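You operate a simulated robot arm through the tools that you are given. There is no shell and no other tool.

Carry out the task below with a simulated robot arm. There is one attempt and no reset: what you move stays moved.

TASK
Sponge the rough filler off the pipe casing, then wipe the table.
Fine: wet the yellow sponge in the teal dish first and put it back. Use the grey cloth on the white dust and leave it in the wicker basket. Set down upright: yellow sponge. What is to be rubbed or washed off counts as gone when no trace of it is left.

Only the result counts: the job must be done as asked and must still hold three seconds after the hand-in. Knocking over, shifting, dropping, spilling or breaking anything else fails it. Flat cloth is picked up by pressing the open fingertips on it (5 to 10 N) and closing them slowly along it; thin cloth reads only 2 to 8 mm in the jaws.

THE ROBOT
A 7-joint arm with a two-finger parallel gripper, fixed in place. Base frame: the origin is on the floor under the middle of its stand, x ahead of it, y to its left, z up. Units: mm, rad, N and s.
It reaches about 1247 mm from its shoulder. Its first joint turns from -2.304 to 2.304 rad. Payload 3.91 kg.
The TCP is the grasp point between the finger pads, 30 mm short of the fingertips. In the tool frame z runs along the fingers and y along their closing line. Largest opening 110 mm; finger width 20, thickness 10; the body of the gripper, 48 by 112 mm, starts 55 mm behind the TCP.
Orientation is told as [roll, pitch, yaw] about the base's x, y, z axes, in that order, counted from this pose: with the fingers straight down and closing along the base's y, the tool's x points along the base's -x, its y along +y and its z along -z.

THE INTERFACE
- The arm moves only by the tool move_arm. Its argument "plan" is text: rows parted by semicolons, each of 7 numbers parted by spaces: the shift along the base's x, y, z in cm, then the turn, a rotation vector about the base's x, y, z in rad, then the gripper command, from -1 (fully open) to 1 (shut), values between in proportion. In form: x y z rx ry rz claw; .... A call has 1 to 20 rows; each row is the pose to reach, as a shift and turn from the pose commanded when the call began. A row lasts 0.2 s, in which the tool goes at most 50 mm and 0.15 rad; a call with a longer step from one row to the next is refused whole, and so is a gripper value outside its range. Where a pose cannot be reached the arm comes as near as it can. A force on the tool above 60 N (or 10 N above the force at the start of the call, whichever is more), or a blocked arm, ends the call early, and 0.2 s more pass. Each finger travels about 108 mm/s and halts on what it meets, pressing with about 27 N; the grip force reading is that of the motor and also rises with nothing between the fingers. The clock runs only during rows and for 0.2 s after the last one: add rows that repeat a pose to give the fingers time. The reply holds the time, the measured pose of the TCP, the force on the tool along the base axes, the opening and the grip force, in the units named above and with some noise, with the torque about the TCP (base axes, N m) and any sound that the robot's microphone picked up.
- Cameras (640 x 400 px; columns grow to the right, rows downward): "scene" is fixed at [399.4, 499.4, 1666.2]; the picture's right is [0.40, -0.92, 0.00], its down [0.19, 0.08, -0.98] and it looks along [0.90, 0.39, 0.20] (base axes); focal length 214 px, centre (320, 200). "wrist" rides on the gripper at [72, 17, -103] in the tool frame; the picture's right is [-0.23, 0.97, 0.00], its down [-0.76, -0.18, -0.62] and it looks along [-0.61, -0.14, 0.78] (tool axes); focal length 222 px, centre (320, 200). There is no depth. A picture from a camera that has moved, and an enlarged one, comes with that camera's place and axes in the base frame and with its lens.
- get_image(camera): a new picture of that camera. It takes no simulated time.
- inspect(camera, box): a new picture of the part [left, top, right, bottom] of that camera's present view, enlarged. It takes no simulated time.
- job_done(): hands the job in; it is judged then, once.

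Nothing tells you positions but the pictures and the camera data. Unless the task says otherwise, let go and move clear before handing in.

The tools are called after "Call:" by a JSON object that holds its "name" and its "arguments". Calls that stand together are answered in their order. move_arm: Moves the arm, as the interface text tells. Its arguments: {"type":"object","properties":{"plan":{"type":"string"}},"required":["plan"]} The other tools are called the same way: get_image (camera) takes a picture; inspect (camera, box) takes an enlarged picture of a part of a camera's view; job_done () hands the job in.

At the start:

```text
time_s: 0.0
ee_pos: [269.4, 441.3, 1493.5]
tcp_rot: [-0.001, 0.0, 0.0]
contact_force: [0.0, 0.3, -0.8]
torque: [0.01, -0.02, 0.01]
grip_width: 110.0
gripper_force: 0.0
```

scene: 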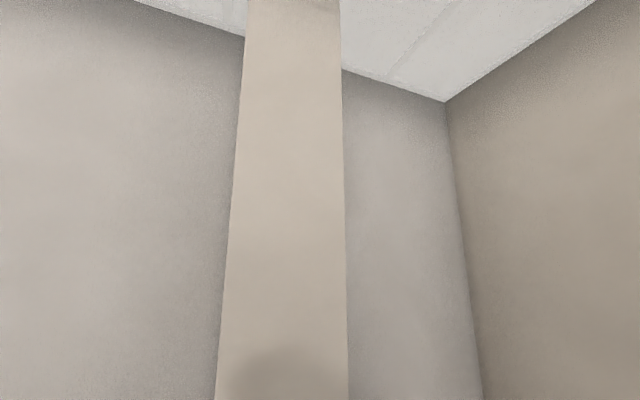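
wrist: 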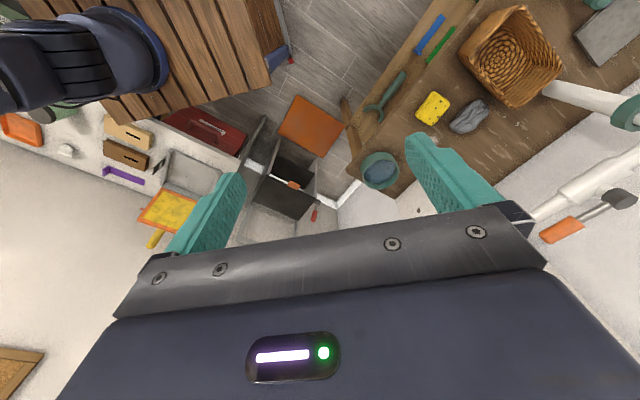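

The scene camera shows a tall boxed pipe casing with a darker patch low down; the wrist camera shows the table with basket, yellow sponge, grey cloth and teal dish. I'll look closer before moving.

Call:
{"name": "inspect", "arguments": {"camera": "wrist", "box": [340, 0, 640, 200]}}

Call:
{"name": "inspect", "arguments": {"camera": "scene", "box": [160, 200, 480, 400]}}

Call:
{"name": "inspect", "arguments": {"camera": "wrist", "box": [0, 60, 340, 280]}}

```text
2.00 times, centred on (490, 100) of wrist
camera zoom: at [197.4, 457.9, 1596.9], right [0.23, 0.97, 0.0], down [0.76, -0.18, 0.62], along [0.61, -0.14, -0.78], focal length 444 px, centre (-20, 400)
```

zoom: 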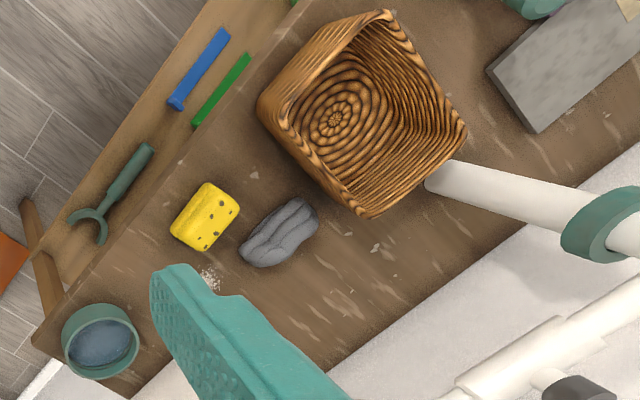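

```text
2.00 times, centred on (320, 300) of scene
camera zoom: at [399.4, 499.4, 1666.2], right [0.4, -0.92, 0.0], down [0.19, 0.08, -0.98], along [0.9, 0.39, 0.2], focal length 429 px, centre (320, 0)
```

zoom: 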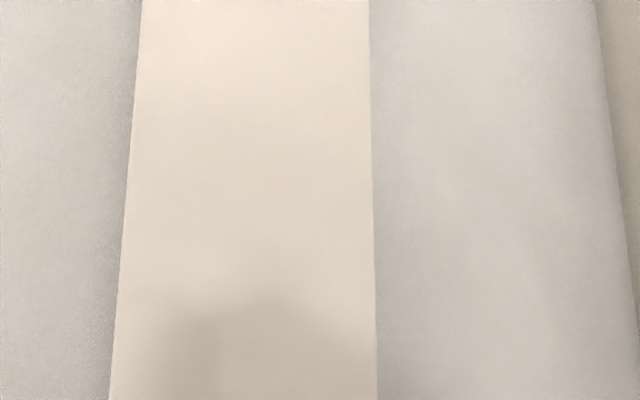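

```text
1.82 times, centred on (170, 170) of wrist
camera zoom: at [197.4, 457.9, 1596.9], right [0.23, 0.97, 0.0], down [0.76, -0.18, 0.62], along [0.61, -0.14, -0.78], focal length 404 px, centre (593, 254)
```

zoom: 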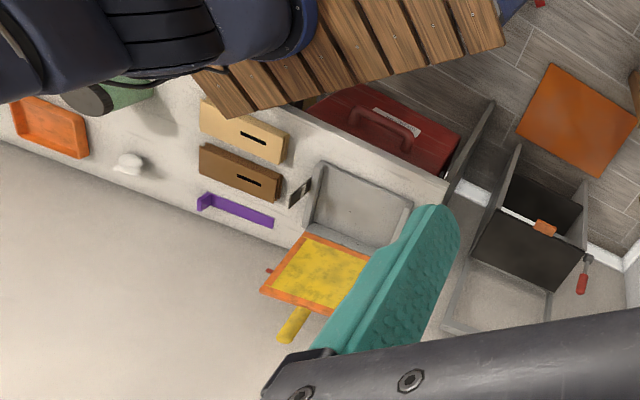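

I can see the table lying to the front-left of the arm; depth is unknown so I'll move a bit and turn the wrist toward the table to triangulate.

Call:
{"name": "move_arm", "arguments": {"plan": "0 0 0 0 0 0.14 -1; 0 0 0 0 0 0.28 -1; 0 0 0 0 0 0.42 -1; 0 0 0 0 0 0.56 -1; 0 0 0 0 0 0.7 -1"}}

Call:
{"name": "get_image", "arguments": {"camera": "wrist"}}

Call:
{"name": "get_image", "arguments": {"camera": "scene"}}

```text
time_s: 1.2
ee_pos: [268.7, 440.1, 1492.7]
tcp_rot: [0.0, -0.001, 0.704]
contact_force: [1.4, -0.4, -0.2]
torque: [0.0, 0.02, -0.02]
grip_width: 109.8
gripper_force: 0.1
```

```text
taken
camera wrist: at [203.8, 406.0, 1597.4], right [-0.46, 0.89, 0.0], down [0.7, 0.36, 0.62], along [0.55, 0.28, -0.78], focal length 222 px, centre (320, 200)
```

wrist: 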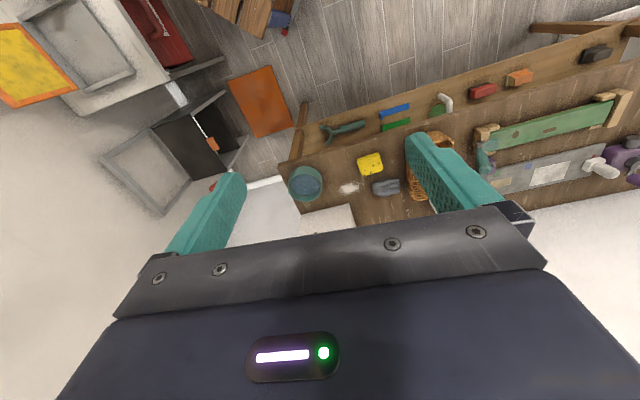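

```text
taken
```

scene: 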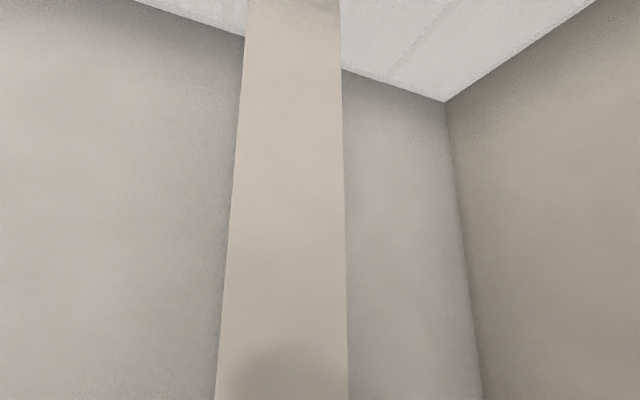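

Table top estimates to about z≈870 with the dish near (680, 580). The casing seems to stand behind the table's near end; I'll tilt the wrist camera up to look at its front.

Call:
{"name": "move_arm", "arguments": {"plan": "0 2 0 0.06 -0.12 0 -1; 0 4 0 0.12 -0.24 0 -1; 0 6 0 0.18 -0.36 0 -1; 0 8 0 0.24 -0.48 0 -1; 0 10 0 0.3 -0.6 0 -1; 0 12 0 0.3 -0.6 0 -1"}}

Call:
{"name": "get_image", "arguments": {"camera": "wrist"}}

Call:
{"name": "get_image", "arguments": {"camera": "scene"}}

```text
time_s: 2.6
ee_pos: [269.3, 560.4, 1492.6]
tcp_rot: [-0.184, -0.652, 0.763]
contact_force: [0.2, -0.2, -0.2]
torque: [0.01, 0.04, 0.02]
grip_width: 109.9
gripper_force: 0.0
```

```text
taken
camera wrist: at [159.4, 504.7, 1528.5], right [-0.45, 0.89, 0.0], down [0.2, 0.1, 0.97], along [0.87, 0.44, -0.22], focal length 222 px, centre (320, 200)
```

wrist: 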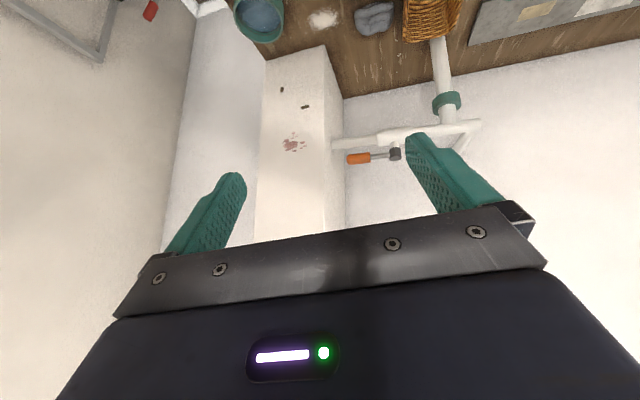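

```text
taken
```

scene: 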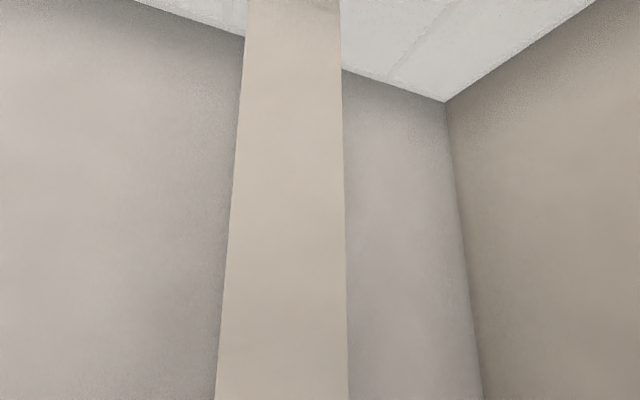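

The casing stands at the table's rear; there's a pinkish rough patch on its front face and white dust near the dish. I'll zoom in.

Call:
{"name": "inspect", "arguments": {"camera": "wrist", "box": [230, 50, 390, 200]}}

Call:
{"name": "inspect", "arguments": {"camera": "wrist", "box": [220, 0, 480, 160]}}

```text
2.67 times, centred on (310, 125) of wrist
camera zoom: at [159.4, 504.7, 1528.5], right [-0.45, 0.89, 0.0], down [0.2, 0.1, 0.97], along [0.87, 0.44, -0.22], focal length 592 px, centre (347, 400)
```

zoom: 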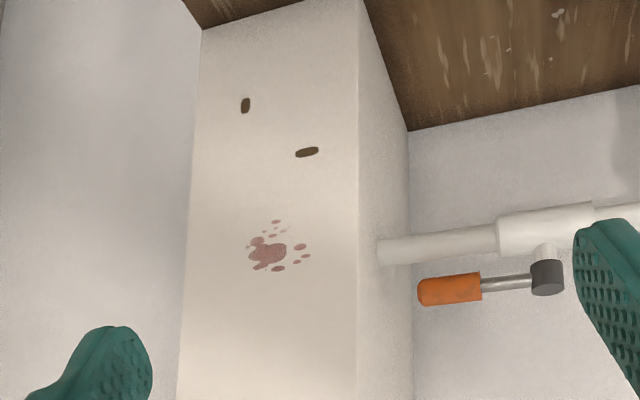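

```text
2.46 times, centred on (350, 80) of wrist
camera zoom: at [159.4, 504.7, 1528.5], right [-0.45, 0.89, 0.0], down [0.2, 0.1, 0.97], along [0.87, 0.44, -0.22], focal length 547 px, centre (246, 495)
```

zoom: 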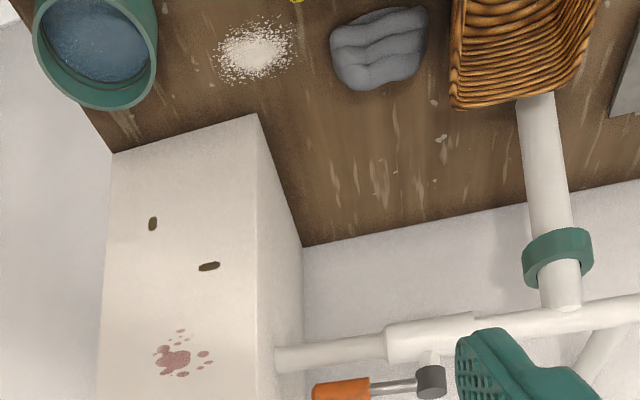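

The pink filler is on the casing's front face, two dark ovals near it look like holes. I'll get a lower, closer view for good triangulation.

Call:
{"name": "move_arm", "arguments": {"plan": "2 2 -4 -0.04 0.08 0 -1; 4 4 -8 -0.08 0.16 0 -1; 6 6 -12 -0.12 0.24 0 -1; 8 8 -16 -0.15 0.3 0 -1; 8 10 -20 -0.15 0.3 0 -1; 8 10 -20 -0.15 0.3 0 -1"}}

Call:
{"name": "get_image", "arguments": {"camera": "wrist"}}

Call:
{"name": "get_image", "arguments": {"camera": "scene"}}

```text
time_s: 4.0
ee_pos: [347.5, 661.1, 1291.7]
tcp_rot: [-0.081, -0.326, 0.715]
contact_force: [0.6, -0.2, -0.3]
torque: [0.03, 0.0, 0.0]
grip_width: 110.0
gripper_force: 0.1
```

```text
taken
camera wrist: at [254.6, 613.3, 1365.9], right [-0.45, 0.89, 0.0], down [0.47, 0.24, 0.85], along [0.75, 0.38, -0.53], focal length 222 px, centre (320, 200)
```

wrist: 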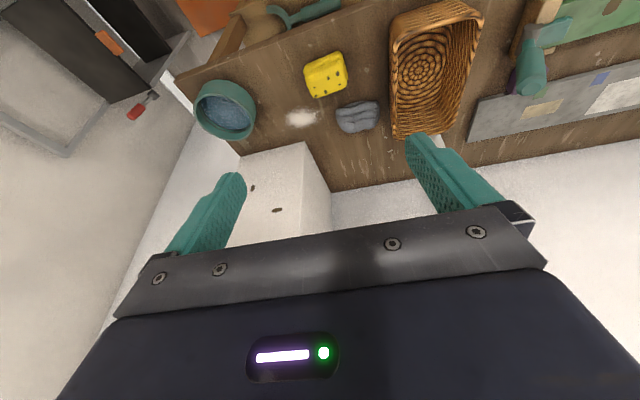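

```text
taken
```

scene: 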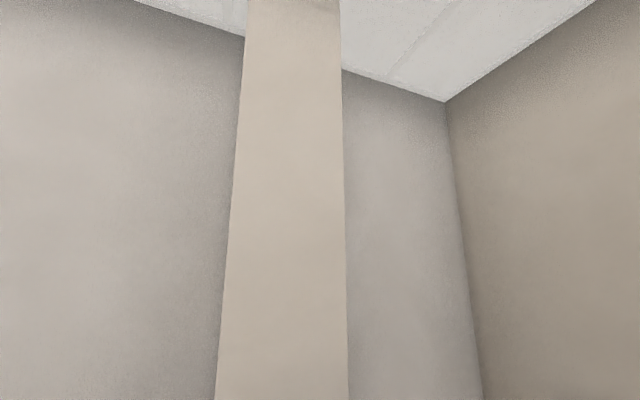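

The room is turned roughly 45° from the base: table's long side runs toward (-x,+y). I estimate table z≈905, sponge ≈(455,726), dust ≈(590,732), cloth ≈(515,840), dish ≈(615,566), casing front face from ≈(655,770) to ≈(775,630). Zooming in for details.

Call:
{"name": "inspect", "arguments": {"camera": "wrist", "box": [170, 40, 330, 140]}}

Call:
{"name": "inspect", "arguments": {"camera": "wrist", "box": [270, 0, 510, 150]}}

```text
4.00 times, centred on (250, 90) of wrist
camera zoom: at [254.6, 613.3, 1365.9], right [-0.45, 0.89, 0.0], down [0.47, 0.24, 0.85], along [0.75, 0.38, -0.53], focal length 888 px, centre (600, 640)
```

zoom: 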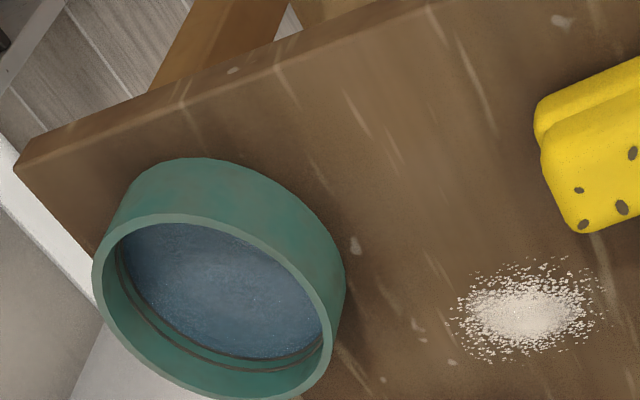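

```text
2.67 times, centred on (390, 75) of wrist
camera zoom: at [254.6, 613.3, 1365.9], right [-0.45, 0.89, 0.0], down [0.47, 0.24, 0.85], along [0.75, 0.38, -0.53], focal length 592 px, centre (133, 533)
```

zoom: 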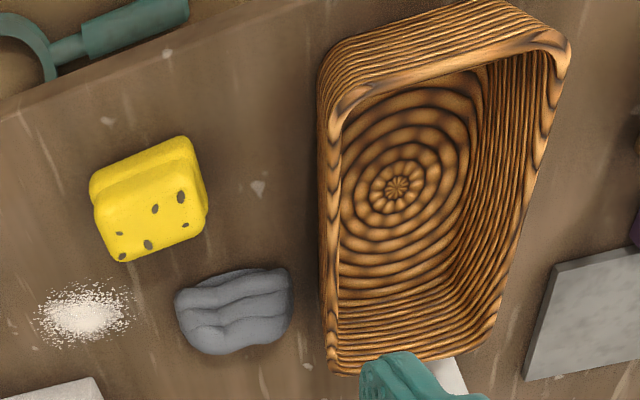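

The sponge (two-lobed with a groove), dust, folded cloth and open basket are clear. Next I'll bring the tool upright above the sponge for a close look.

Call:
{"name": "move_arm", "arguments": {"plan": "2 1.5 -3 -0.05 0.1 0 -1; 4 3 -6 -0.1 0.2 0 -1; 6 4.5 -9 -0.15 0.3 0 -1; 8 5.5 -12 -0.15 0.3 0 -1; 10.4 6.5 -14.3 -0.15 0.3 0 -1; 10.4 6.5 -14.3 -0.15 0.3 0 -1"}}

Call:
{"name": "get_image", "arguments": {"camera": "wrist"}}

```text
time_s: 5.4
ee_pos: [452.0, 725.1, 1148.8]
tcp_rot: [0.0, 0.0, 0.699]
contact_force: [0.0, 0.2, -0.1]
torque: [-0.01, 0.01, 0.0]
grip_width: 110.0
gripper_force: 0.2
```

```text
taken
camera wrist: at [386.0, 691.6, 1254.2], right [-0.45, 0.89, 0.0], down [0.7, 0.35, 0.62], along [0.56, 0.28, -0.78], focal length 222 px, centre (320, 200)
```

wrist: 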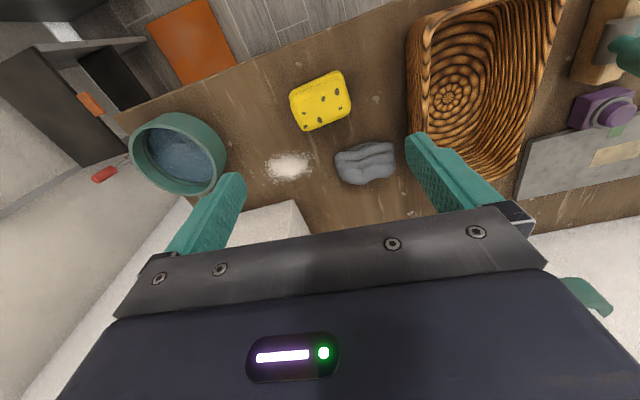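

Call:
{"name": "inspect", "arguments": {"camera": "wrist", "box": [240, 50, 420, 200]}}

Call:
{"name": "inspect", "arguments": {"camera": "wrist", "box": [100, 60, 280, 210]}}

Call:
{"name": "inspect", "arguments": {"camera": "wrist", "box": [380, 0, 640, 210]}}

```text
2.67 times, centred on (330, 125) of wrist
camera zoom: at [386.0, 691.6, 1254.2], right [-0.45, 0.89, 0.0], down [0.7, 0.35, 0.62], along [0.56, 0.28, -0.78], focal length 592 px, centre (293, 400)
```

zoom: 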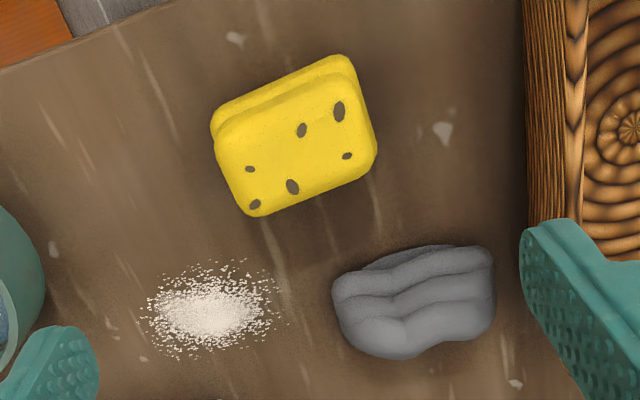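

```text
2.67 times, centred on (190, 135) of wrist
camera zoom: at [386.0, 691.6, 1254.2], right [-0.45, 0.89, 0.0], down [0.7, 0.35, 0.62], along [0.56, 0.28, -0.78], focal length 592 px, centre (667, 373)
```

zoom: 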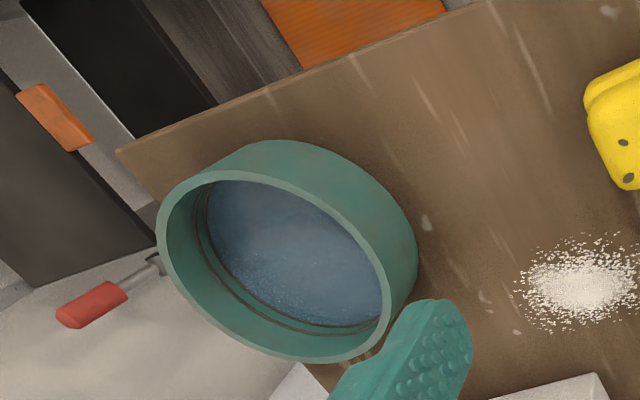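

```text
1.90 times, centred on (510, 105) of wrist
camera zoom: at [386.0, 691.6, 1254.2], right [-0.45, 0.89, 0.0], down [0.7, 0.35, 0.62], along [0.56, 0.28, -0.78], focal length 423 px, centre (-42, 381)
```

zoom: 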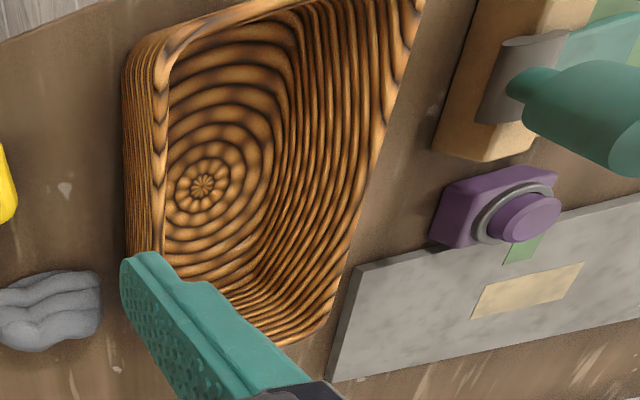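

Sponge top centre ≈(461,732), about 75×48 mm, long axis turned about 0.87 rad; dish rim centre ≈(637,564), z≈945. I'll go lower over the sponge with the yaw matched to it.

Call:
{"name": "move_arm", "arguments": {"plan": "0.4 0.3 -3 0 0 0.09 -1; 0.76 0.57 -6 0 0 0.174 -1; 0.76 0.57 -9 0 0 0.174 -1; 0.76 0.57 -9 0 0 0.174 -1"}}

Call:
{"name": "get_image", "arguments": {"camera": "wrist"}}

Call:
{"name": "inspect", "arguments": {"camera": "wrist", "box": [230, 40, 410, 190]}}

```text
time_s: 6.4
ee_pos: [459.7, 731.7, 1061.9]
tcp_rot: [0.0, -0.001, 0.874]
contact_force: [-0.1, 0.0, 0.2]
torque: [0.0, 0.0, 0.01]
grip_width: 110.1
gripper_force: 0.0
```

```text
taken
camera wrist: at [399.8, 687.0, 1165.1], right [-0.6, 0.8, 0.0], down [0.62, 0.47, 0.62], along [0.5, 0.38, -0.78], focal length 222 px, centre (320, 200)
```

wrist: 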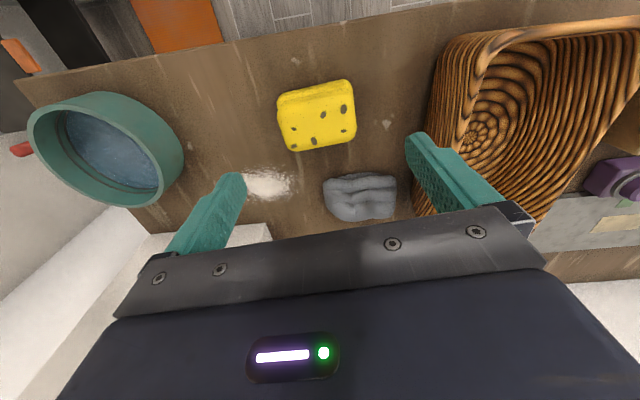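

```text
2.67 times, centred on (320, 115) of wrist
camera zoom: at [399.8, 687.0, 1165.1], right [-0.6, 0.8, 0.0], down [0.62, 0.47, 0.62], along [0.5, 0.38, -0.78], focal length 592 px, centre (320, 427)
```

zoom: 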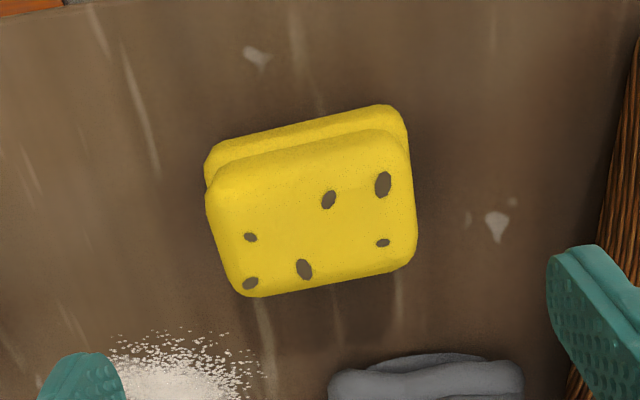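

Sponge top is at z≈955 (table ≈904), centre ≈(459.5,730.5), aligned with the tool. Descending so the fingertips reach z≈920, leaving ~16 mm of sponge below them.

Call:
{"name": "move_arm", "arguments": {"plan": "-0.1 -0.1 -4 0 0 0 -1; -0.1 -0.1 -7 0 0 0 -1; -0.1 -0.1 -9 0 0 0 -1; -0.1 -0.1 -10.2 0 0 0 -1; -0.1 -0.1 -11.0 0 0 0 -1; -0.1 -0.1 -11.0 0 0 0 -1"}}

Call:
{"name": "get_image", "arguments": {"camera": "wrist"}}

```text
time_s: 7.8
ee_pos: [459.7, 730.0, 951.2]
tcp_rot: [-0.001, -0.001, 0.875]
contact_force: [-0.2, 0.9, 0.1]
torque: [0.03, -0.01, 0.03]
grip_width: 109.8
gripper_force: 0.1
```

```text
taken
camera wrist: at [400.9, 686.0, 1054.5], right [-0.6, 0.8, 0.0], down [0.62, 0.47, 0.62], along [0.5, 0.38, -0.78], focal length 222 px, centre (320, 200)
```

wrist: 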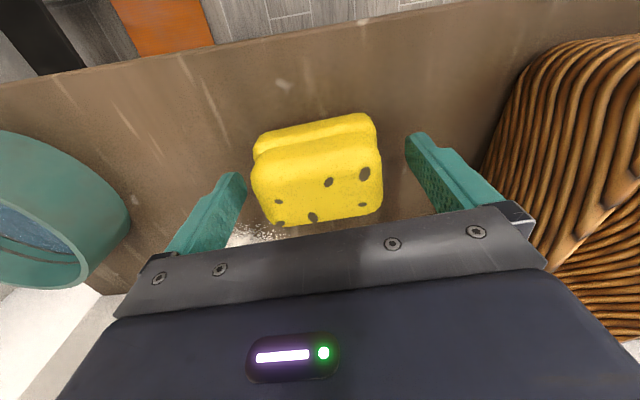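

The sponge sits between the fingers. Closing gently.

Call:
{"name": "move_arm", "arguments": {"plan": "0 0 0 0 0 0 -0.6; 0 0 0 0 0 0 -0.4; 0 0 0 0 0 0 -0.2; 0 0 0 0 0 0 0; 0 0 0 0 0 0 0.2; 0 0 0 0 0 0 0.2"}}

Call:
{"name": "get_image", "arguments": {"camera": "wrist"}}

```text
time_s: 9.2
ee_pos: [458.9, 729.8, 949.5]
tcp_rot: [0.0, -0.002, 0.873]
contact_force: [-0.3, -0.3, 2.3]
torque: [-0.05, -0.1, -0.05]
grip_width: 67.5
gripper_force: 27.0
```

```text
taken
camera wrist: at [400.9, 686.0, 1054.8], right [-0.6, 0.8, 0.0], down [0.63, 0.47, 0.62], along [0.5, 0.38, -0.78], focal length 222 px, centre (320, 200)
```

wrist: 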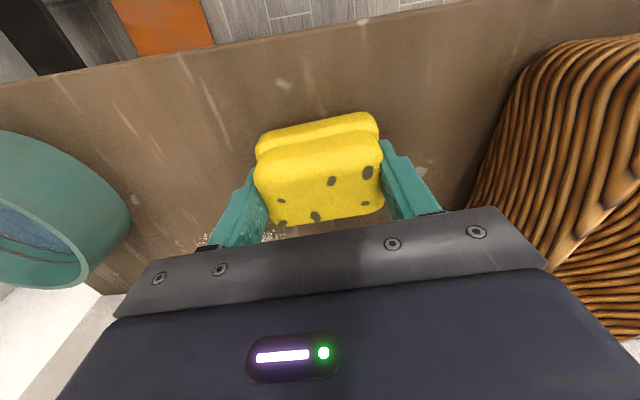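

Gripped (67.5 mm, 27 N). Lifting straight up 10 cm, then moving toward the dish to take a sight of it.

Call:
{"name": "move_arm", "arguments": {"plan": "0 0 1 0 0 0 0.2; 0 0 3 0 0 0 0.2; 0 0 6 0 0 0 0.2; 0 0 10 0 0 0 0.2; 3 -3 12 0 0 0 0.2; 6 -6 12 0 0 0 0.2; 9 -9 12 0 0 0 0.2; 9 -9 12 0 0 0 0.2"}}

Call:
{"name": "get_image", "arguments": {"camera": "wrist"}}

```text
time_s: 11.0
ee_pos: [546.5, 641.0, 1072.2]
tcp_rot: [-0.001, -0.001, 0.876]
contact_force: [0.2, -0.5, -1.2]
torque: [-0.01, -0.01, 0.03]
grip_width: 67.6
gripper_force: 27.0
```

```text
taken
camera wrist: at [487.0, 594.9, 1175.8], right [-0.6, 0.8, 0.0], down [0.63, 0.47, 0.62], along [0.5, 0.38, -0.78], focal length 222 px, centre (320, 200)
```

wrist: 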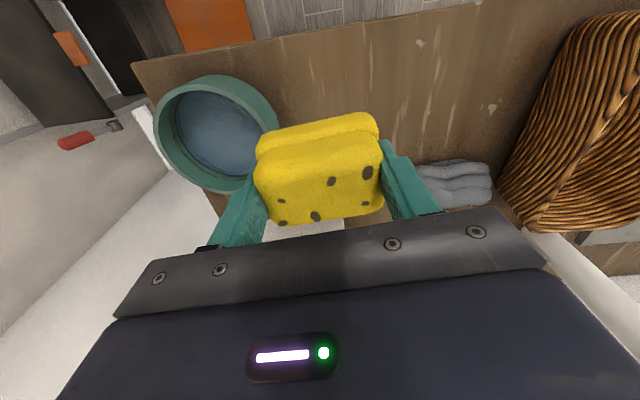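

Call:
{"name": "inspect", "arguments": {"camera": "wrist", "box": [120, 50, 300, 220]}}

```text
2.35 times, centred on (210, 135) of wrist
camera zoom: at [487.0, 594.9, 1175.8], right [-0.6, 0.8, 0.0], down [0.63, 0.47, 0.62], along [0.5, 0.38, -0.78], focal length 523 px, centre (579, 353)
```

zoom: 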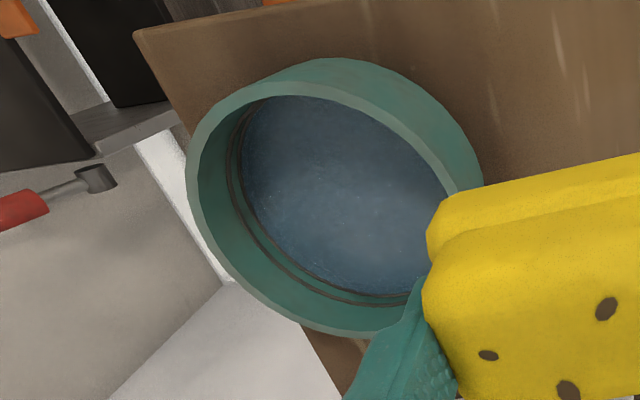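

Dish rim centre refined to about (643,557), rim z≈935. Moving over it at the same height to verify the alignment.

Call:
{"name": "move_arm", "arguments": {"plan": "3 -2.8 0 0 0 0 0.2; 6 -5.6 0 0 0 0 0.2; 9.3 -8.3 0 0 0 0 0.2; 9.3 -8.3 0 0 0 0 0.2; 9.3 -8.3 0 0 0 0 0.2"}}

Call:
{"name": "get_image", "arguments": {"camera": "wrist"}}

Call:
{"name": "inspect", "arguments": {"camera": "wrist", "box": [220, 40, 420, 240]}}

```text
time_s: 12.2
ee_pos: [640.3, 559.0, 1067.6]
tcp_rot: [0.001, 0.004, 0.876]
contact_force: [0.7, 0.6, -1.1]
torque: [0.01, 0.01, 0.0]
grip_width: 67.5
gripper_force: 26.7
```

```text
taken
camera wrist: at [581.0, 513.7, 1172.5], right [-0.6, 0.8, 0.0], down [0.63, 0.47, 0.62], along [0.5, 0.38, -0.78], focal length 222 px, centre (320, 200)
```

wrist: 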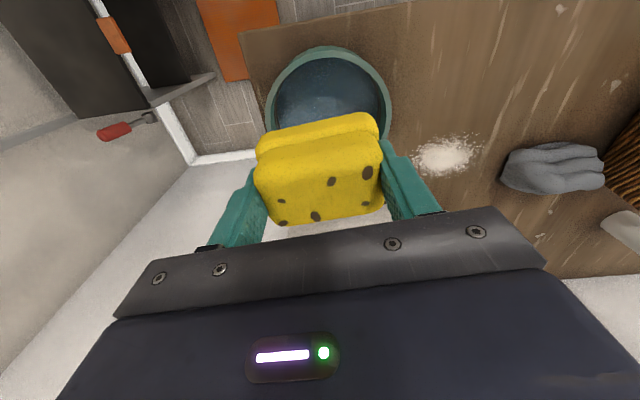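

```text
2.00 times, centred on (320, 140) of wrist
camera zoom: at [581.0, 513.7, 1172.5], right [-0.6, 0.8, 0.0], down [0.63, 0.47, 0.62], along [0.5, 0.38, -0.78], focal length 444 px, centre (320, 320)
```

zoom: 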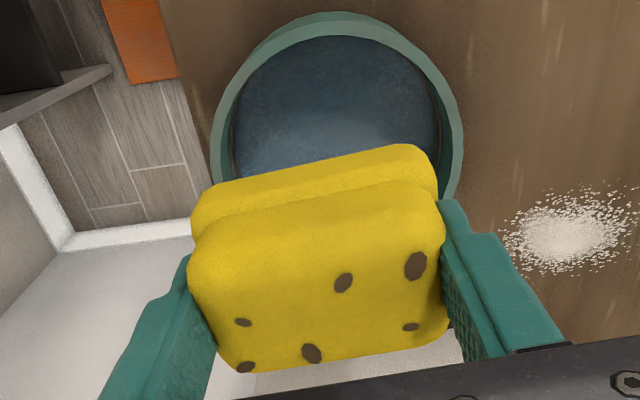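

I refine the dish rim to centre ≈(640,565), z≈953, radius ≈61. Shifting 7 mm in y and lowering partway, then checking.

Call:
{"name": "move_arm", "arguments": {"plan": "0 0.7 0 0 0 0 0.2; 0 0.7 -2 0 0 0 0.2; 0 0.7 -4 0 0 0 0.2; 0 0.7 -5.5 0 0 0 0.2; 0 0.7 -5.5 0 0 0 0.2; 0 0.7 -5.5 0 0 0 0.2"}}

Call:
{"name": "get_image", "arguments": {"camera": "wrist"}}

Call:
{"name": "inspect", "arguments": {"camera": "wrist", "box": [200, 60, 440, 240]}}

```text
time_s: 13.6
ee_pos: [642.2, 564.6, 1013.4]
tcp_rot: [0.0, -0.001, 0.874]
contact_force: [0.3, 0.0, 0.5]
torque: [0.02, 0.02, -0.03]
grip_width: 67.6
gripper_force: 27.1
```

```text
taken
camera wrist: at [583.4, 519.6, 1118.5], right [-0.6, 0.8, 0.0], down [0.63, 0.47, 0.62], along [0.5, 0.38, -0.78], focal length 222 px, centre (320, 200)
```

wrist: 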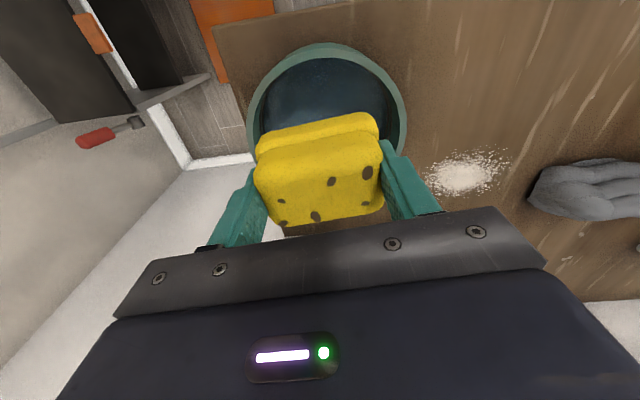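

```text
2.22 times, centred on (320, 150) of wrist
camera zoom: at [583.4, 519.6, 1118.5], right [-0.6, 0.8, 0.0], down [0.63, 0.47, 0.62], along [0.5, 0.38, -0.78], focal length 494 px, centre (320, 311)
```

zoom: 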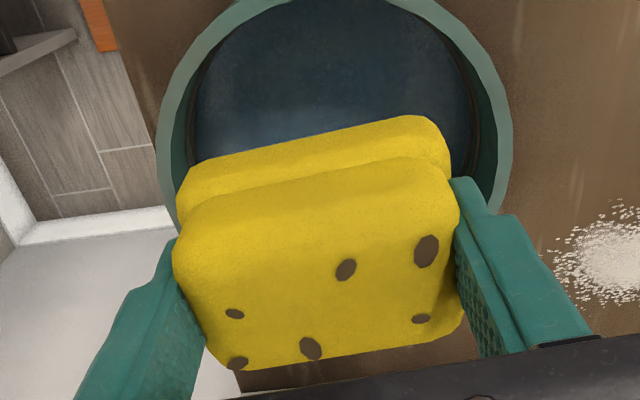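

Sponge is over the dish within ~5 mm; correct by (-3,+3) mm and dip until the sponge bottom is in the water (~z 916), watching forces.

Call:
{"name": "move_arm", "arguments": {"plan": "-0.3 0.3 0 0 0 0 0.2; -0.3 0.3 -1.5 0 0 0 0.2; -0.3 0.3 -3 0 0 0 0.2; -0.3 0.3 -4 0 0 0 0.2; -0.3 0.3 -4.6 0 0 0 0.2; -0.3 0.3 -5.1 0 0 0 0.2; -0.3 0.3 -5.1 0 0 0 0.2; -0.3 0.3 -5.1 0 0 0 0.2"}}

Call:
{"name": "get_image", "arguments": {"camera": "wrist"}}

```text
time_s: 15.4
ee_pos: [640.9, 568.1, 962.7]
tcp_rot: [0.0, 0.0, 0.875]
contact_force: [1.1, 0.2, -1.1]
torque: [0.0, -0.01, 0.0]
grip_width: 67.7
gripper_force: 26.3
```

```text
taken
camera wrist: at [581.0, 523.2, 1067.3], right [-0.6, 0.8, 0.0], down [0.63, 0.47, 0.62], along [0.5, 0.38, -0.78], focal length 222 px, centre (320, 200)
```

wrist: 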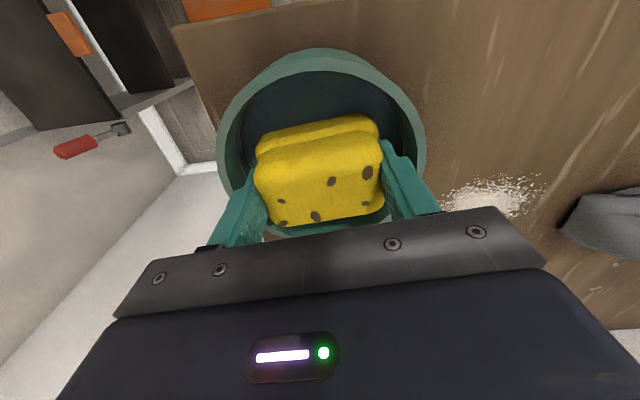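

Call:
{"name": "inspect", "arguments": {"camera": "wrist", "box": [210, 40, 440, 240]}}

```text
2.00 times, centred on (325, 140) of wrist
camera zoom: at [581.0, 523.2, 1067.3], right [-0.6, 0.8, 0.0], down [0.63, 0.47, 0.62], along [0.5, 0.38, -0.78], focal length 444 px, centre (310, 320)
```

zoom: 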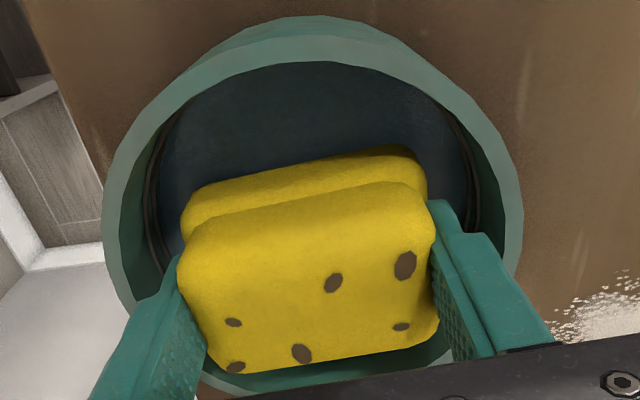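

The sponge is in the dish without touching the walls. I'll go down a few mm more to be sure it soaks, watching the force.

Call:
{"name": "move_arm", "arguments": {"plan": "0 0 -0.2 0 0 0 0.2; 0 0 -0.4 0 0 0 0.2; 0 0 -0.5 0 0 0 0.2; 0 0 -0.5 0 0 0 0.2; 0 0 -0.5 0 0 0 0.2; 0 0 -0.5 0 0 0 0.2"}}

Call:
{"name": "inspect", "arguments": {"camera": "wrist", "box": [210, 40, 440, 240]}}

```text
time_s: 16.8
ee_pos: [641.3, 568.5, 959.1]
tcp_rot: [-0.001, 0.0, 0.875]
contact_force: [0.9, 0.5, -1.2]
torque: [-0.01, 0.0, 0.04]
grip_width: 67.6
gripper_force: 26.6
```

```text
2.00 times, centred on (325, 140) of wrist
camera zoom: at [581.7, 523.8, 1062.8], right [-0.6, 0.8, 0.0], down [0.63, 0.47, 0.62], along [0.5, 0.38, -0.78], focal length 444 px, centre (310, 320)
```

zoom: 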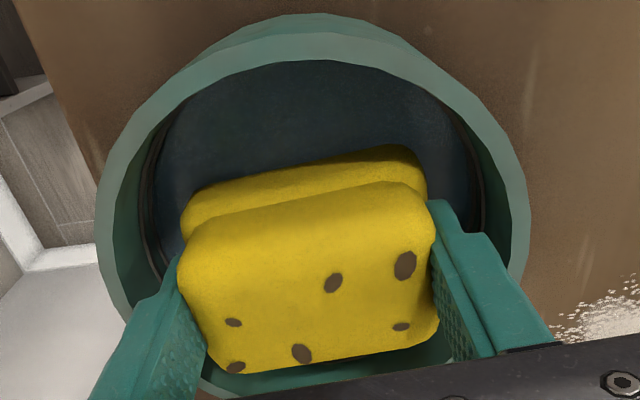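

Call:
{"name": "move_arm", "arguments": {"plan": "0 0 -0.2 0 0 0 0.2; 0 0 -0.4 0 0 0 0.2; 0 0 -0.4 0 0 0 0.2; 0 0 -0.4 0 0 0 0.2"}}

Call:
{"name": "inspect", "arguments": {"camera": "wrist", "box": [210, 40, 440, 240]}}

```text
time_s: 17.8
ee_pos: [640.3, 568.6, 956.5]
tcp_rot: [0.001, -0.002, 0.875]
contact_force: [-1.2, 1.2, 11.0]
torque: [-0.2, 0.04, -0.01]
grip_width: 67.6
gripper_force: 26.8
```

```text
2.00 times, centred on (325, 140) of wrist
camera zoom: at [581.1, 522.7, 1059.6], right [-0.6, 0.8, 0.0], down [0.62, 0.47, 0.62], along [0.5, 0.38, -0.78], focal length 444 px, centre (310, 320)
```

zoom: 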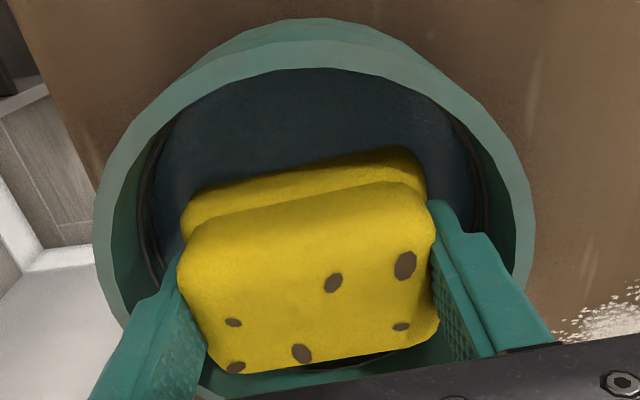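

The sponge touched the dish floor (11 N) and has darkened — it's wet. Lifting slowly and letting it drip a moment over the dish.

Call:
{"name": "move_arm", "arguments": {"plan": "0 0 1 0 0 0 0.2; 0 0 2 0 0 0 0.2; 0 0 3 0 0 0 0.2; 0 0 4 0 0 0 0.2; 0 0 5 0 0 0 0.2; 0 0 6 0 0 0 0.2; 0 0 6 0 0 0 0.2; 0 0 6 0 0 0 0.2; 0 0 6 0 0 0 0.2; 0 0 6 0 0 0 0.2; 0 0 9 0 0 0 0.2; 0 0 13 0 0 0 0.2; 0 0 17 0 0 0 0.2; 0 0 20 0 0 0 0.2; 0 0 20 0 0 0 0.2"}}

Call:
{"name": "get_image", "arguments": {"camera": "wrist"}}

Call:
{"name": "get_image", "arguments": {"camera": "scene"}}

```text
time_s: 21.0
ee_pos: [641.5, 570.1, 1155.1]
tcp_rot: [0.0, 0.0, 0.874]
contact_force: [0.1, 0.2, -0.7]
torque: [0.0, 0.05, 0.02]
grip_width: 68.1
gripper_force: 27.1
```

```text
taken
camera wrist: at [581.7, 525.7, 1259.8], right [-0.6, 0.8, 0.0], down [0.63, 0.47, 0.62], along [0.5, 0.38, -0.78], focal length 222 px, centre (320, 200)
```

wrist: 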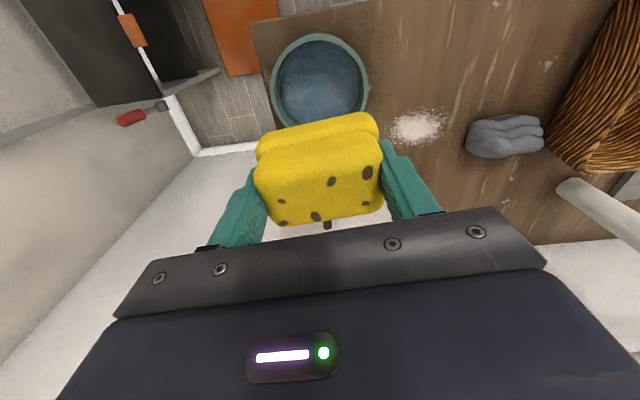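

```text
taken
```

scene: 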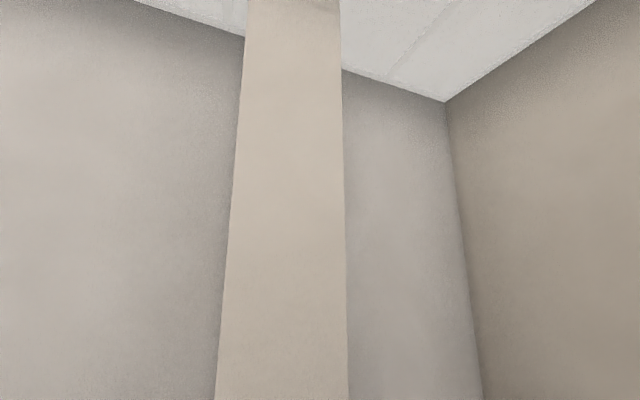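

Sponge is wet. Casing face plane: 0.742x+0.670y≈1007, filler centred ≈(722,703,1220). I'll back off, line the yaw up with the casing, then tilt the tool horizontal.

Call:
{"name": "move_arm", "arguments": {"plan": "-2 1 2 0 0 -0.05 0.2; -4 1.7 4 0 0 -0.1 0.2; -5.5 1.7 6.4 0 0 -0.139 0.2; -6.5 1.7 6.4 0 0 -0.139 0.2; -6.5 1.7 6.4 0 0 -0.139 0.2"}}

Call:
{"name": "move_arm", "arguments": {"plan": "0 0 0 0.094 -0.104 0 0.2; 0 0 0 0.188 -0.208 0 0.2; 0 0 0 0.281 -0.312 0 0.2; 0 0 0 0.375 -0.416 0 0.2; 0 0 0 0.469 -0.519 0 0.2; 0 0 0 0.536 -0.594 0 0.2; 0 0 0 0.536 -0.594 0 0.2"}}

Call:
{"name": "get_image", "arguments": {"camera": "wrist"}}

Call:
{"name": "get_image", "arguments": {"camera": "scene"}}

```text
time_s: 22.2
ee_pos: [572.4, 584.9, 1218.2]
tcp_rot: [0.001, -0.001, 0.736]
contact_force: [0.5, -0.6, -1.7]
torque: [0.02, 0.01, 0.0]
grip_width: 67.5
gripper_force: 27.3
```

```text
time_s: 23.8
ee_pos: [574.3, 585.2, 1218.4]
tcp_rot: [-0.001, -0.801, 0.737]
contact_force: [-1.1, 0.5, -1.0]
torque: [0.0, 0.02, 0.02]
grip_width: 67.6
gripper_force: 27.1
```

```text
taken
camera wrist: at [471.3, 513.7, 1239.3], right [-0.54, 0.83, 0.16], down [0.18, -0.08, 0.98], along [0.82, 0.56, -0.11], focal length 222 px, centre (320, 200)
```

wrist: 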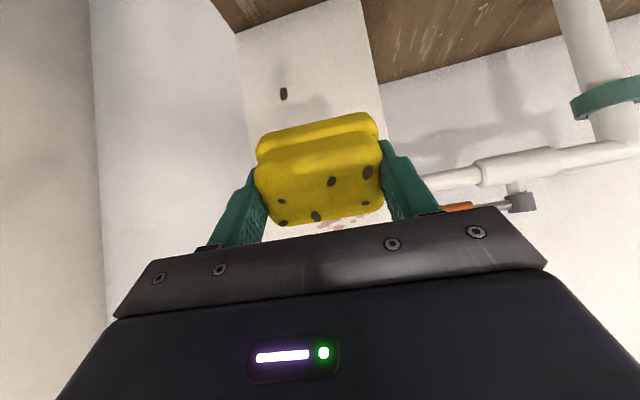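

```text
taken
```

scene: 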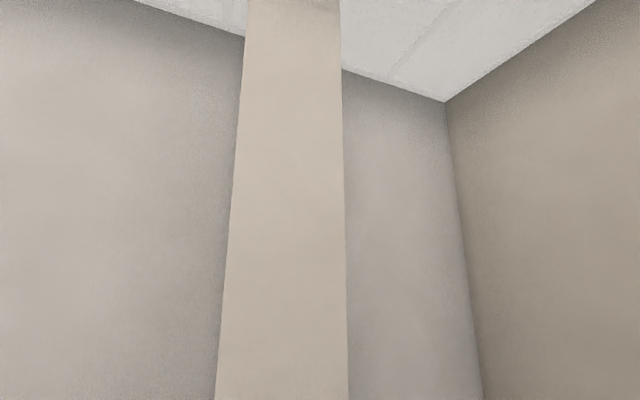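

Tilt halfway is going fine and the filler is visible just past the sponge. Continuing to horizontal.

Call:
{"name": "move_arm", "arguments": {"plan": "0 0 0 0.094 -0.104 0 0.2; 0 0 0 0.188 -0.208 0 0.2; 0 0 0 0.281 -0.312 0 0.2; 0 0 0 0.375 -0.416 0 0.2; 0 0 0 0.469 -0.519 0 0.2; 0 0 0 0.516 -0.571 0 0.2; 0 0 0 0.516 -0.571 0 0.2"}}

Call:
{"name": "get_image", "arguments": {"camera": "wrist"}}

```text
time_s: 25.4
ee_pos: [575.0, 583.3, 1219.2]
tcp_rot: [-1.842, -1.571, 2.578]
contact_force: [0.0, 0.7, -0.5]
torque: [-0.02, 0.03, 0.02]
grip_width: 67.8
gripper_force: 27.2
```

```text
taken
camera wrist: at [487.2, 527.2, 1147.6], right [-0.65, 0.72, 0.23], down [-0.34, -0.55, 0.76], along [0.67, 0.42, 0.61], focal length 222 px, centre (320, 200)
```

wrist: 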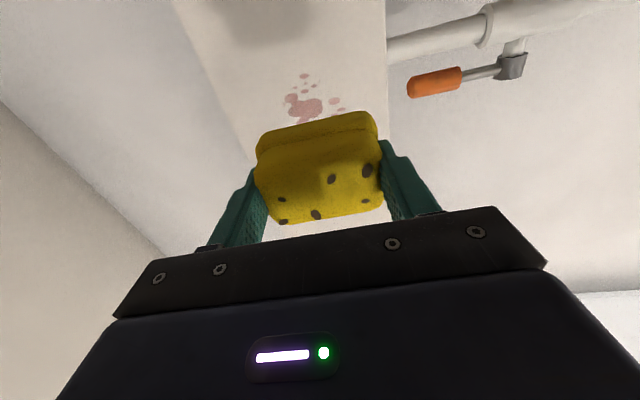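

Call:
{"name": "inspect", "arguments": {"camera": "wrist", "box": [250, 50, 390, 140]}}

```text
4.44 times, centred on (320, 95) of wrist
camera zoom: at [487.2, 527.2, 1147.6], right [-0.65, 0.72, 0.23], down [-0.34, -0.55, 0.76], along [0.67, 0.42, 0.61], focal length 987 px, centre (320, 667)
```

zoom: 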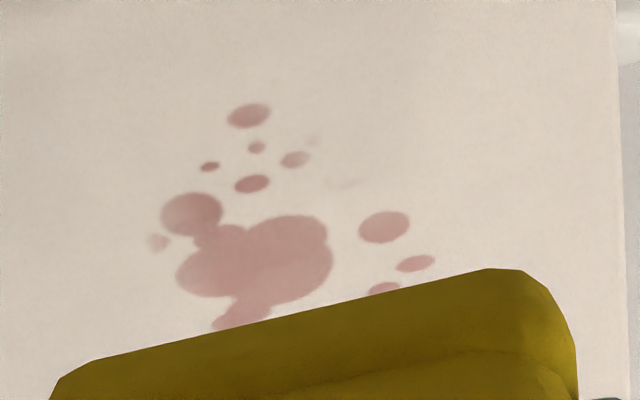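

Filler spans about ±42 mm horizontally about (721,704) and z≈1185–1250. Approaching to ~15 mm off the surface in front of its centre.

Call:
{"name": "move_arm", "arguments": {"plan": "3 2.3 0 0 0 0 0.2; 6 4.6 0 0 0 0 0.2; 8.5 6.5 0 0 0 0 0.2; 10 7.7 0 0 0 0 0.2; 10 7.7 0 0 0 0 0.2; 10 7.7 0 0 0 0 0.2"}}

Call:
{"name": "get_image", "arguments": {"camera": "wrist"}}

Call:
{"name": "get_image", "arguments": {"camera": "scene"}}

```text
time_s: 26.8
ee_pos: [674.1, 660.5, 1216.0]
tcp_rot: [-0.695, -1.569, 1.427]
contact_force: [-1.3, -0.8, -1.2]
torque: [-0.01, 0.02, 0.01]
grip_width: 67.4
gripper_force: 27.2
```

```text
taken
camera wrist: at [587.3, 604.0, 1144.8], right [-0.65, 0.72, 0.23], down [-0.34, -0.55, 0.76], along [0.68, 0.42, 0.61], focal length 222 px, centre (320, 200)
```

wrist: 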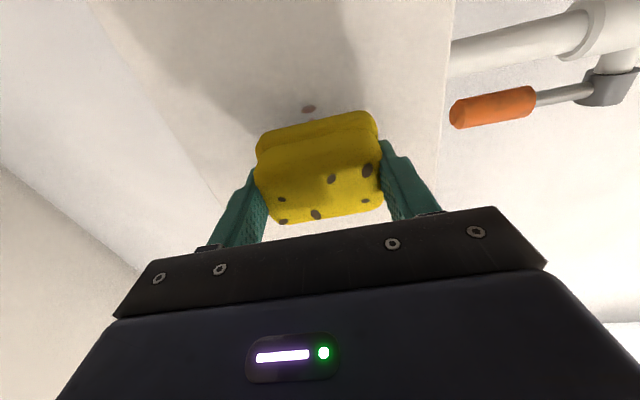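

```text
taken
```

scene: 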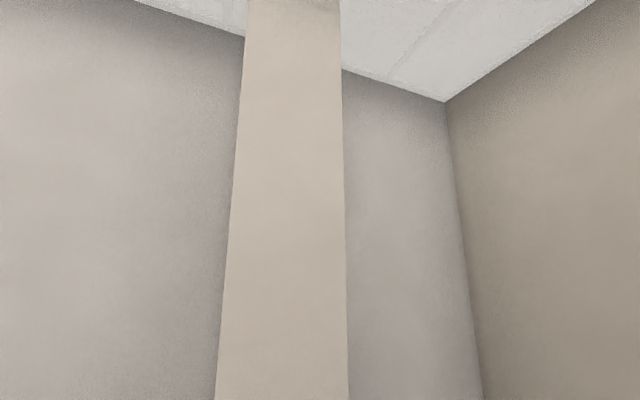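

TCP is ~17 mm short of expected contact. Creeping forward along the normal to find the surface.

Call:
{"name": "move_arm", "arguments": {"plan": "0.22 0.2 0 0 0 0 0.2; 0.44 0.4 0 0 0 0 0.2; 0.67 0.6 0 0 0 0 0.2; 0.89 0.8 0 0 0 0 0.2; 0.89 0.8 0 0 0 0 0.2"}}

Call:
{"name": "get_image", "arguments": {"camera": "wrist"}}

```text
time_s: 28.0
ee_pos: [684.9, 669.0, 1218.5]
tcp_rot: [-0.868, -1.569, 1.601]
contact_force: [-10.3, -18.3, -2.2]
torque: [0.1, -0.1, 0.45]
grip_width: 67.8
gripper_force: 26.8
```

```text
taken
camera wrist: at [597.1, 611.6, 1147.2], right [-0.65, 0.72, 0.23], down [-0.34, -0.55, 0.76], along [0.68, 0.42, 0.61], focal length 222 px, centre (320, 200)
```

wrist: 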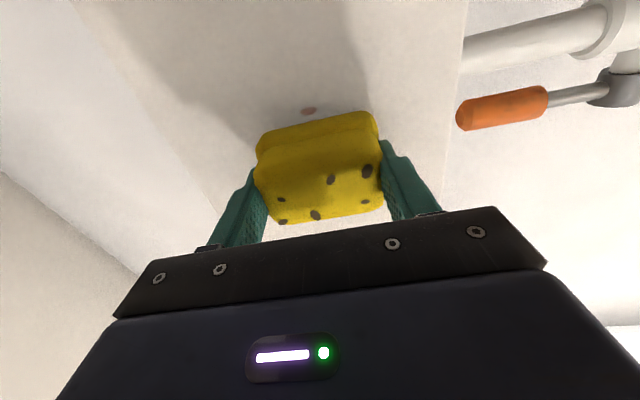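

Contact found at about d≈955 with ~20 N, but torque shows the +y edge of the sponge touching first. Backing off slightly, yawing +0.05 rad, and pressing again.

Call:
{"name": "move_arm", "arguments": {"plan": "-0.37 -0.33 0 0 0 0 0.2; -0.37 -0.33 0 0 0 0.05 0.2; -0.15 -0.13 0 0 0 0.05 0.2; 0 0 0 0 0 0.05 0.2; 0 0 0 0 0 0.05 0.2; 0 0 0 0 0 0.05 0.2"}}

```text
time_s: 29.4
ee_pos: [683.5, 670.3, 1218.2]
tcp_rot: [-0.767, -1.569, 1.552]
contact_force: [0.3, -0.3, -1.1]
torque: [-0.01, 0.02, -0.05]
grip_width: 68.0
gripper_force: 27.1
```

Call:
{"name": "move_arm", "arguments": {"plan": "0.1 0.1 0 0 0 0 0.2; 0.2 0.18 0 0 0 0 0.2; 0.2 0.18 0 0 0 0 0.2"}}

```text
time_s: 30.2
ee_pos: [685.9, 671.8, 1218.1]
tcp_rot: [-0.59, -1.569, 1.374]
contact_force: [-10.6, -10.4, -6.8]
torque: [0.12, 0.01, -0.2]
grip_width: 67.6
gripper_force: 26.7
```

Now the contact is even (~15 N) – the casing faces at 45°. Starting rubbing strokes sideways along the face.

Call:
{"name": "move_arm", "arguments": {"plan": "-0.71 0.71 0 0 0 0 0.2; -1.41 1.41 0 0 0 0 0.2; -2.12 2.12 0 0 0 0 0.2; -1.41 1.41 0 0 0 0 0.2; -0.71 0.71 0 0 0 0 0.2; 0 0 0 0 0 0 0.2; 0.71 -0.71 0 0 0 0 0.2; 1.41 -1.41 0 0 0 0 0.2; 2.12 -2.12 0 0 0 0 0.2; 1.41 -1.41 0 0 0 0 0.2; 0.71 -0.71 0 0 0 0 0.2; 0 0 0 0 0 0 0.2"}}

Call:
{"name": "get_image", "arguments": {"camera": "wrist"}}

```text
time_s: 32.8
ee_pos: [686.5, 671.0, 1219.0]
tcp_rot: [-0.27, -1.568, 1.057]
contact_force: [-4.7, -7.1, -2.1]
torque: [0.15, -0.04, -0.09]
grip_width: 67.9
gripper_force: 26.5
```

```text
taken
camera wrist: at [601.2, 610.1, 1147.4], right [-0.69, 0.69, 0.23], down [-0.31, -0.57, 0.76], along [0.65, 0.45, 0.61], focal length 222 px, centre (320, 200)
```

wrist: 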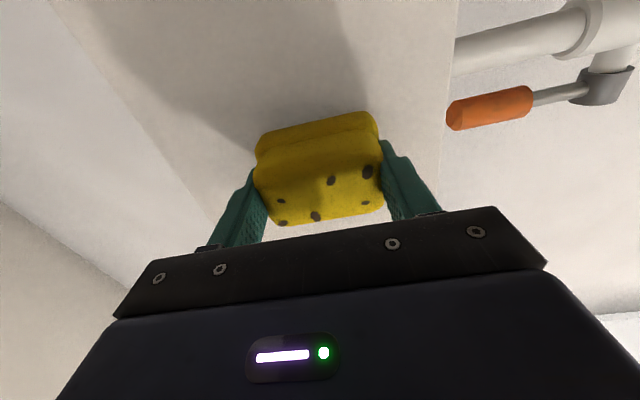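

A visible spot is already gone. Continuing strokes lower and higher, with ~0.7 mm more pressure.

Call:
{"name": "move_arm", "arguments": {"plan": "0.05 0.05 -0.7 0 0 0 0.2; 0.05 0.05 -1.4 0 0 0 0.2; 0.05 0.05 -2 0 0 0 0.2; -0.66 0.76 -2 0 0 0 0.2; -1.36 1.46 -2 0 0 0 0.2; -2.07 2.17 -2 0 0 0 0.2; -1.36 1.46 -2 0 0 0 0.2; -0.66 0.76 -2 0 0 0 0.2; 0.05 0.05 -2 0 0 0 0.2; 0.76 -0.66 -2 0 0 0 0.2; 1.46 -1.36 -2 0 0 0 0.2; 2.17 -2.07 -2 0 0 0 0.2; 1.46 -1.36 -2 0 0 0 0.2; 0.76 -0.66 -2 0 0 0 0.2; 0.05 0.05 -2 0 0 0 0.2; 0.05 0.05 -1.3 0 0 0 0.2; 0.05 0.05 -0.6 0 0 0 0.2; 0.05 0.05 0 0 0 0 0.2"}}

Call:
{"name": "move_arm", "arguments": {"plan": "0 0 0.7 0 0 0 0.2; 0 0 1.4 0 0 0 0.2; 0 0 2.2 0 0 0 0.2; -0.71 0.71 2.2 0 0 0 0.2; -1.41 1.41 2.2 0 0 0 0.2; -2.12 2.12 2.2 0 0 0 0.2; -1.41 1.41 2.2 0 0 0 0.2; -0.71 0.71 2.2 0 0 0 0.2; 0 0 2.2 0 0 0 0.2; 0.71 -0.71 2.2 0 0 0 0.2; 1.41 -1.41 2.2 0 0 0 0.2; 2.12 -2.12 2.2 0 0 0 0.2; 1.41 -1.41 2.2 0 0 0 0.2; 0.71 -0.71 2.2 0 0 0 0.2; 0 0 2.2 0 0 0 0.2; 0 0 1.4 0 0 0 0.2; 0 0 0.7 0 0 0 0.2; 0 0 0 0 0 0 0.2"}}

Call:
{"name": "get_image", "arguments": {"camera": "wrist"}}

```text
time_s: 36.6
ee_pos: [686.4, 673.6, 1217.9]
tcp_rot: [-0.779, -1.571, 1.565]
contact_force: [0.1, 0.1, -1.3]
torque: [-0.01, 0.02, -0.01]
grip_width: 67.6
gripper_force: 27.0
```

```text
time_s: 40.4
ee_pos: [685.1, 673.5, 1218.1]
tcp_rot: [-1.24, -1.569, 2.022]
contact_force: [0.2, 0.2, -0.3]
torque: [-0.03, 0.05, 0.01]
grip_width: 67.6
gripper_force: 26.9
```

```text
taken
camera wrist: at [600.5, 611.2, 1147.1], right [-0.69, 0.69, 0.23], down [-0.32, -0.56, 0.76], along [0.65, 0.45, 0.61], focal length 222 px, centre (320, 200)
```

wrist: 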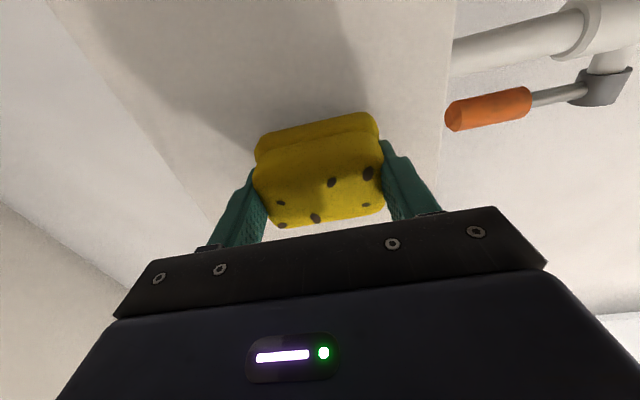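

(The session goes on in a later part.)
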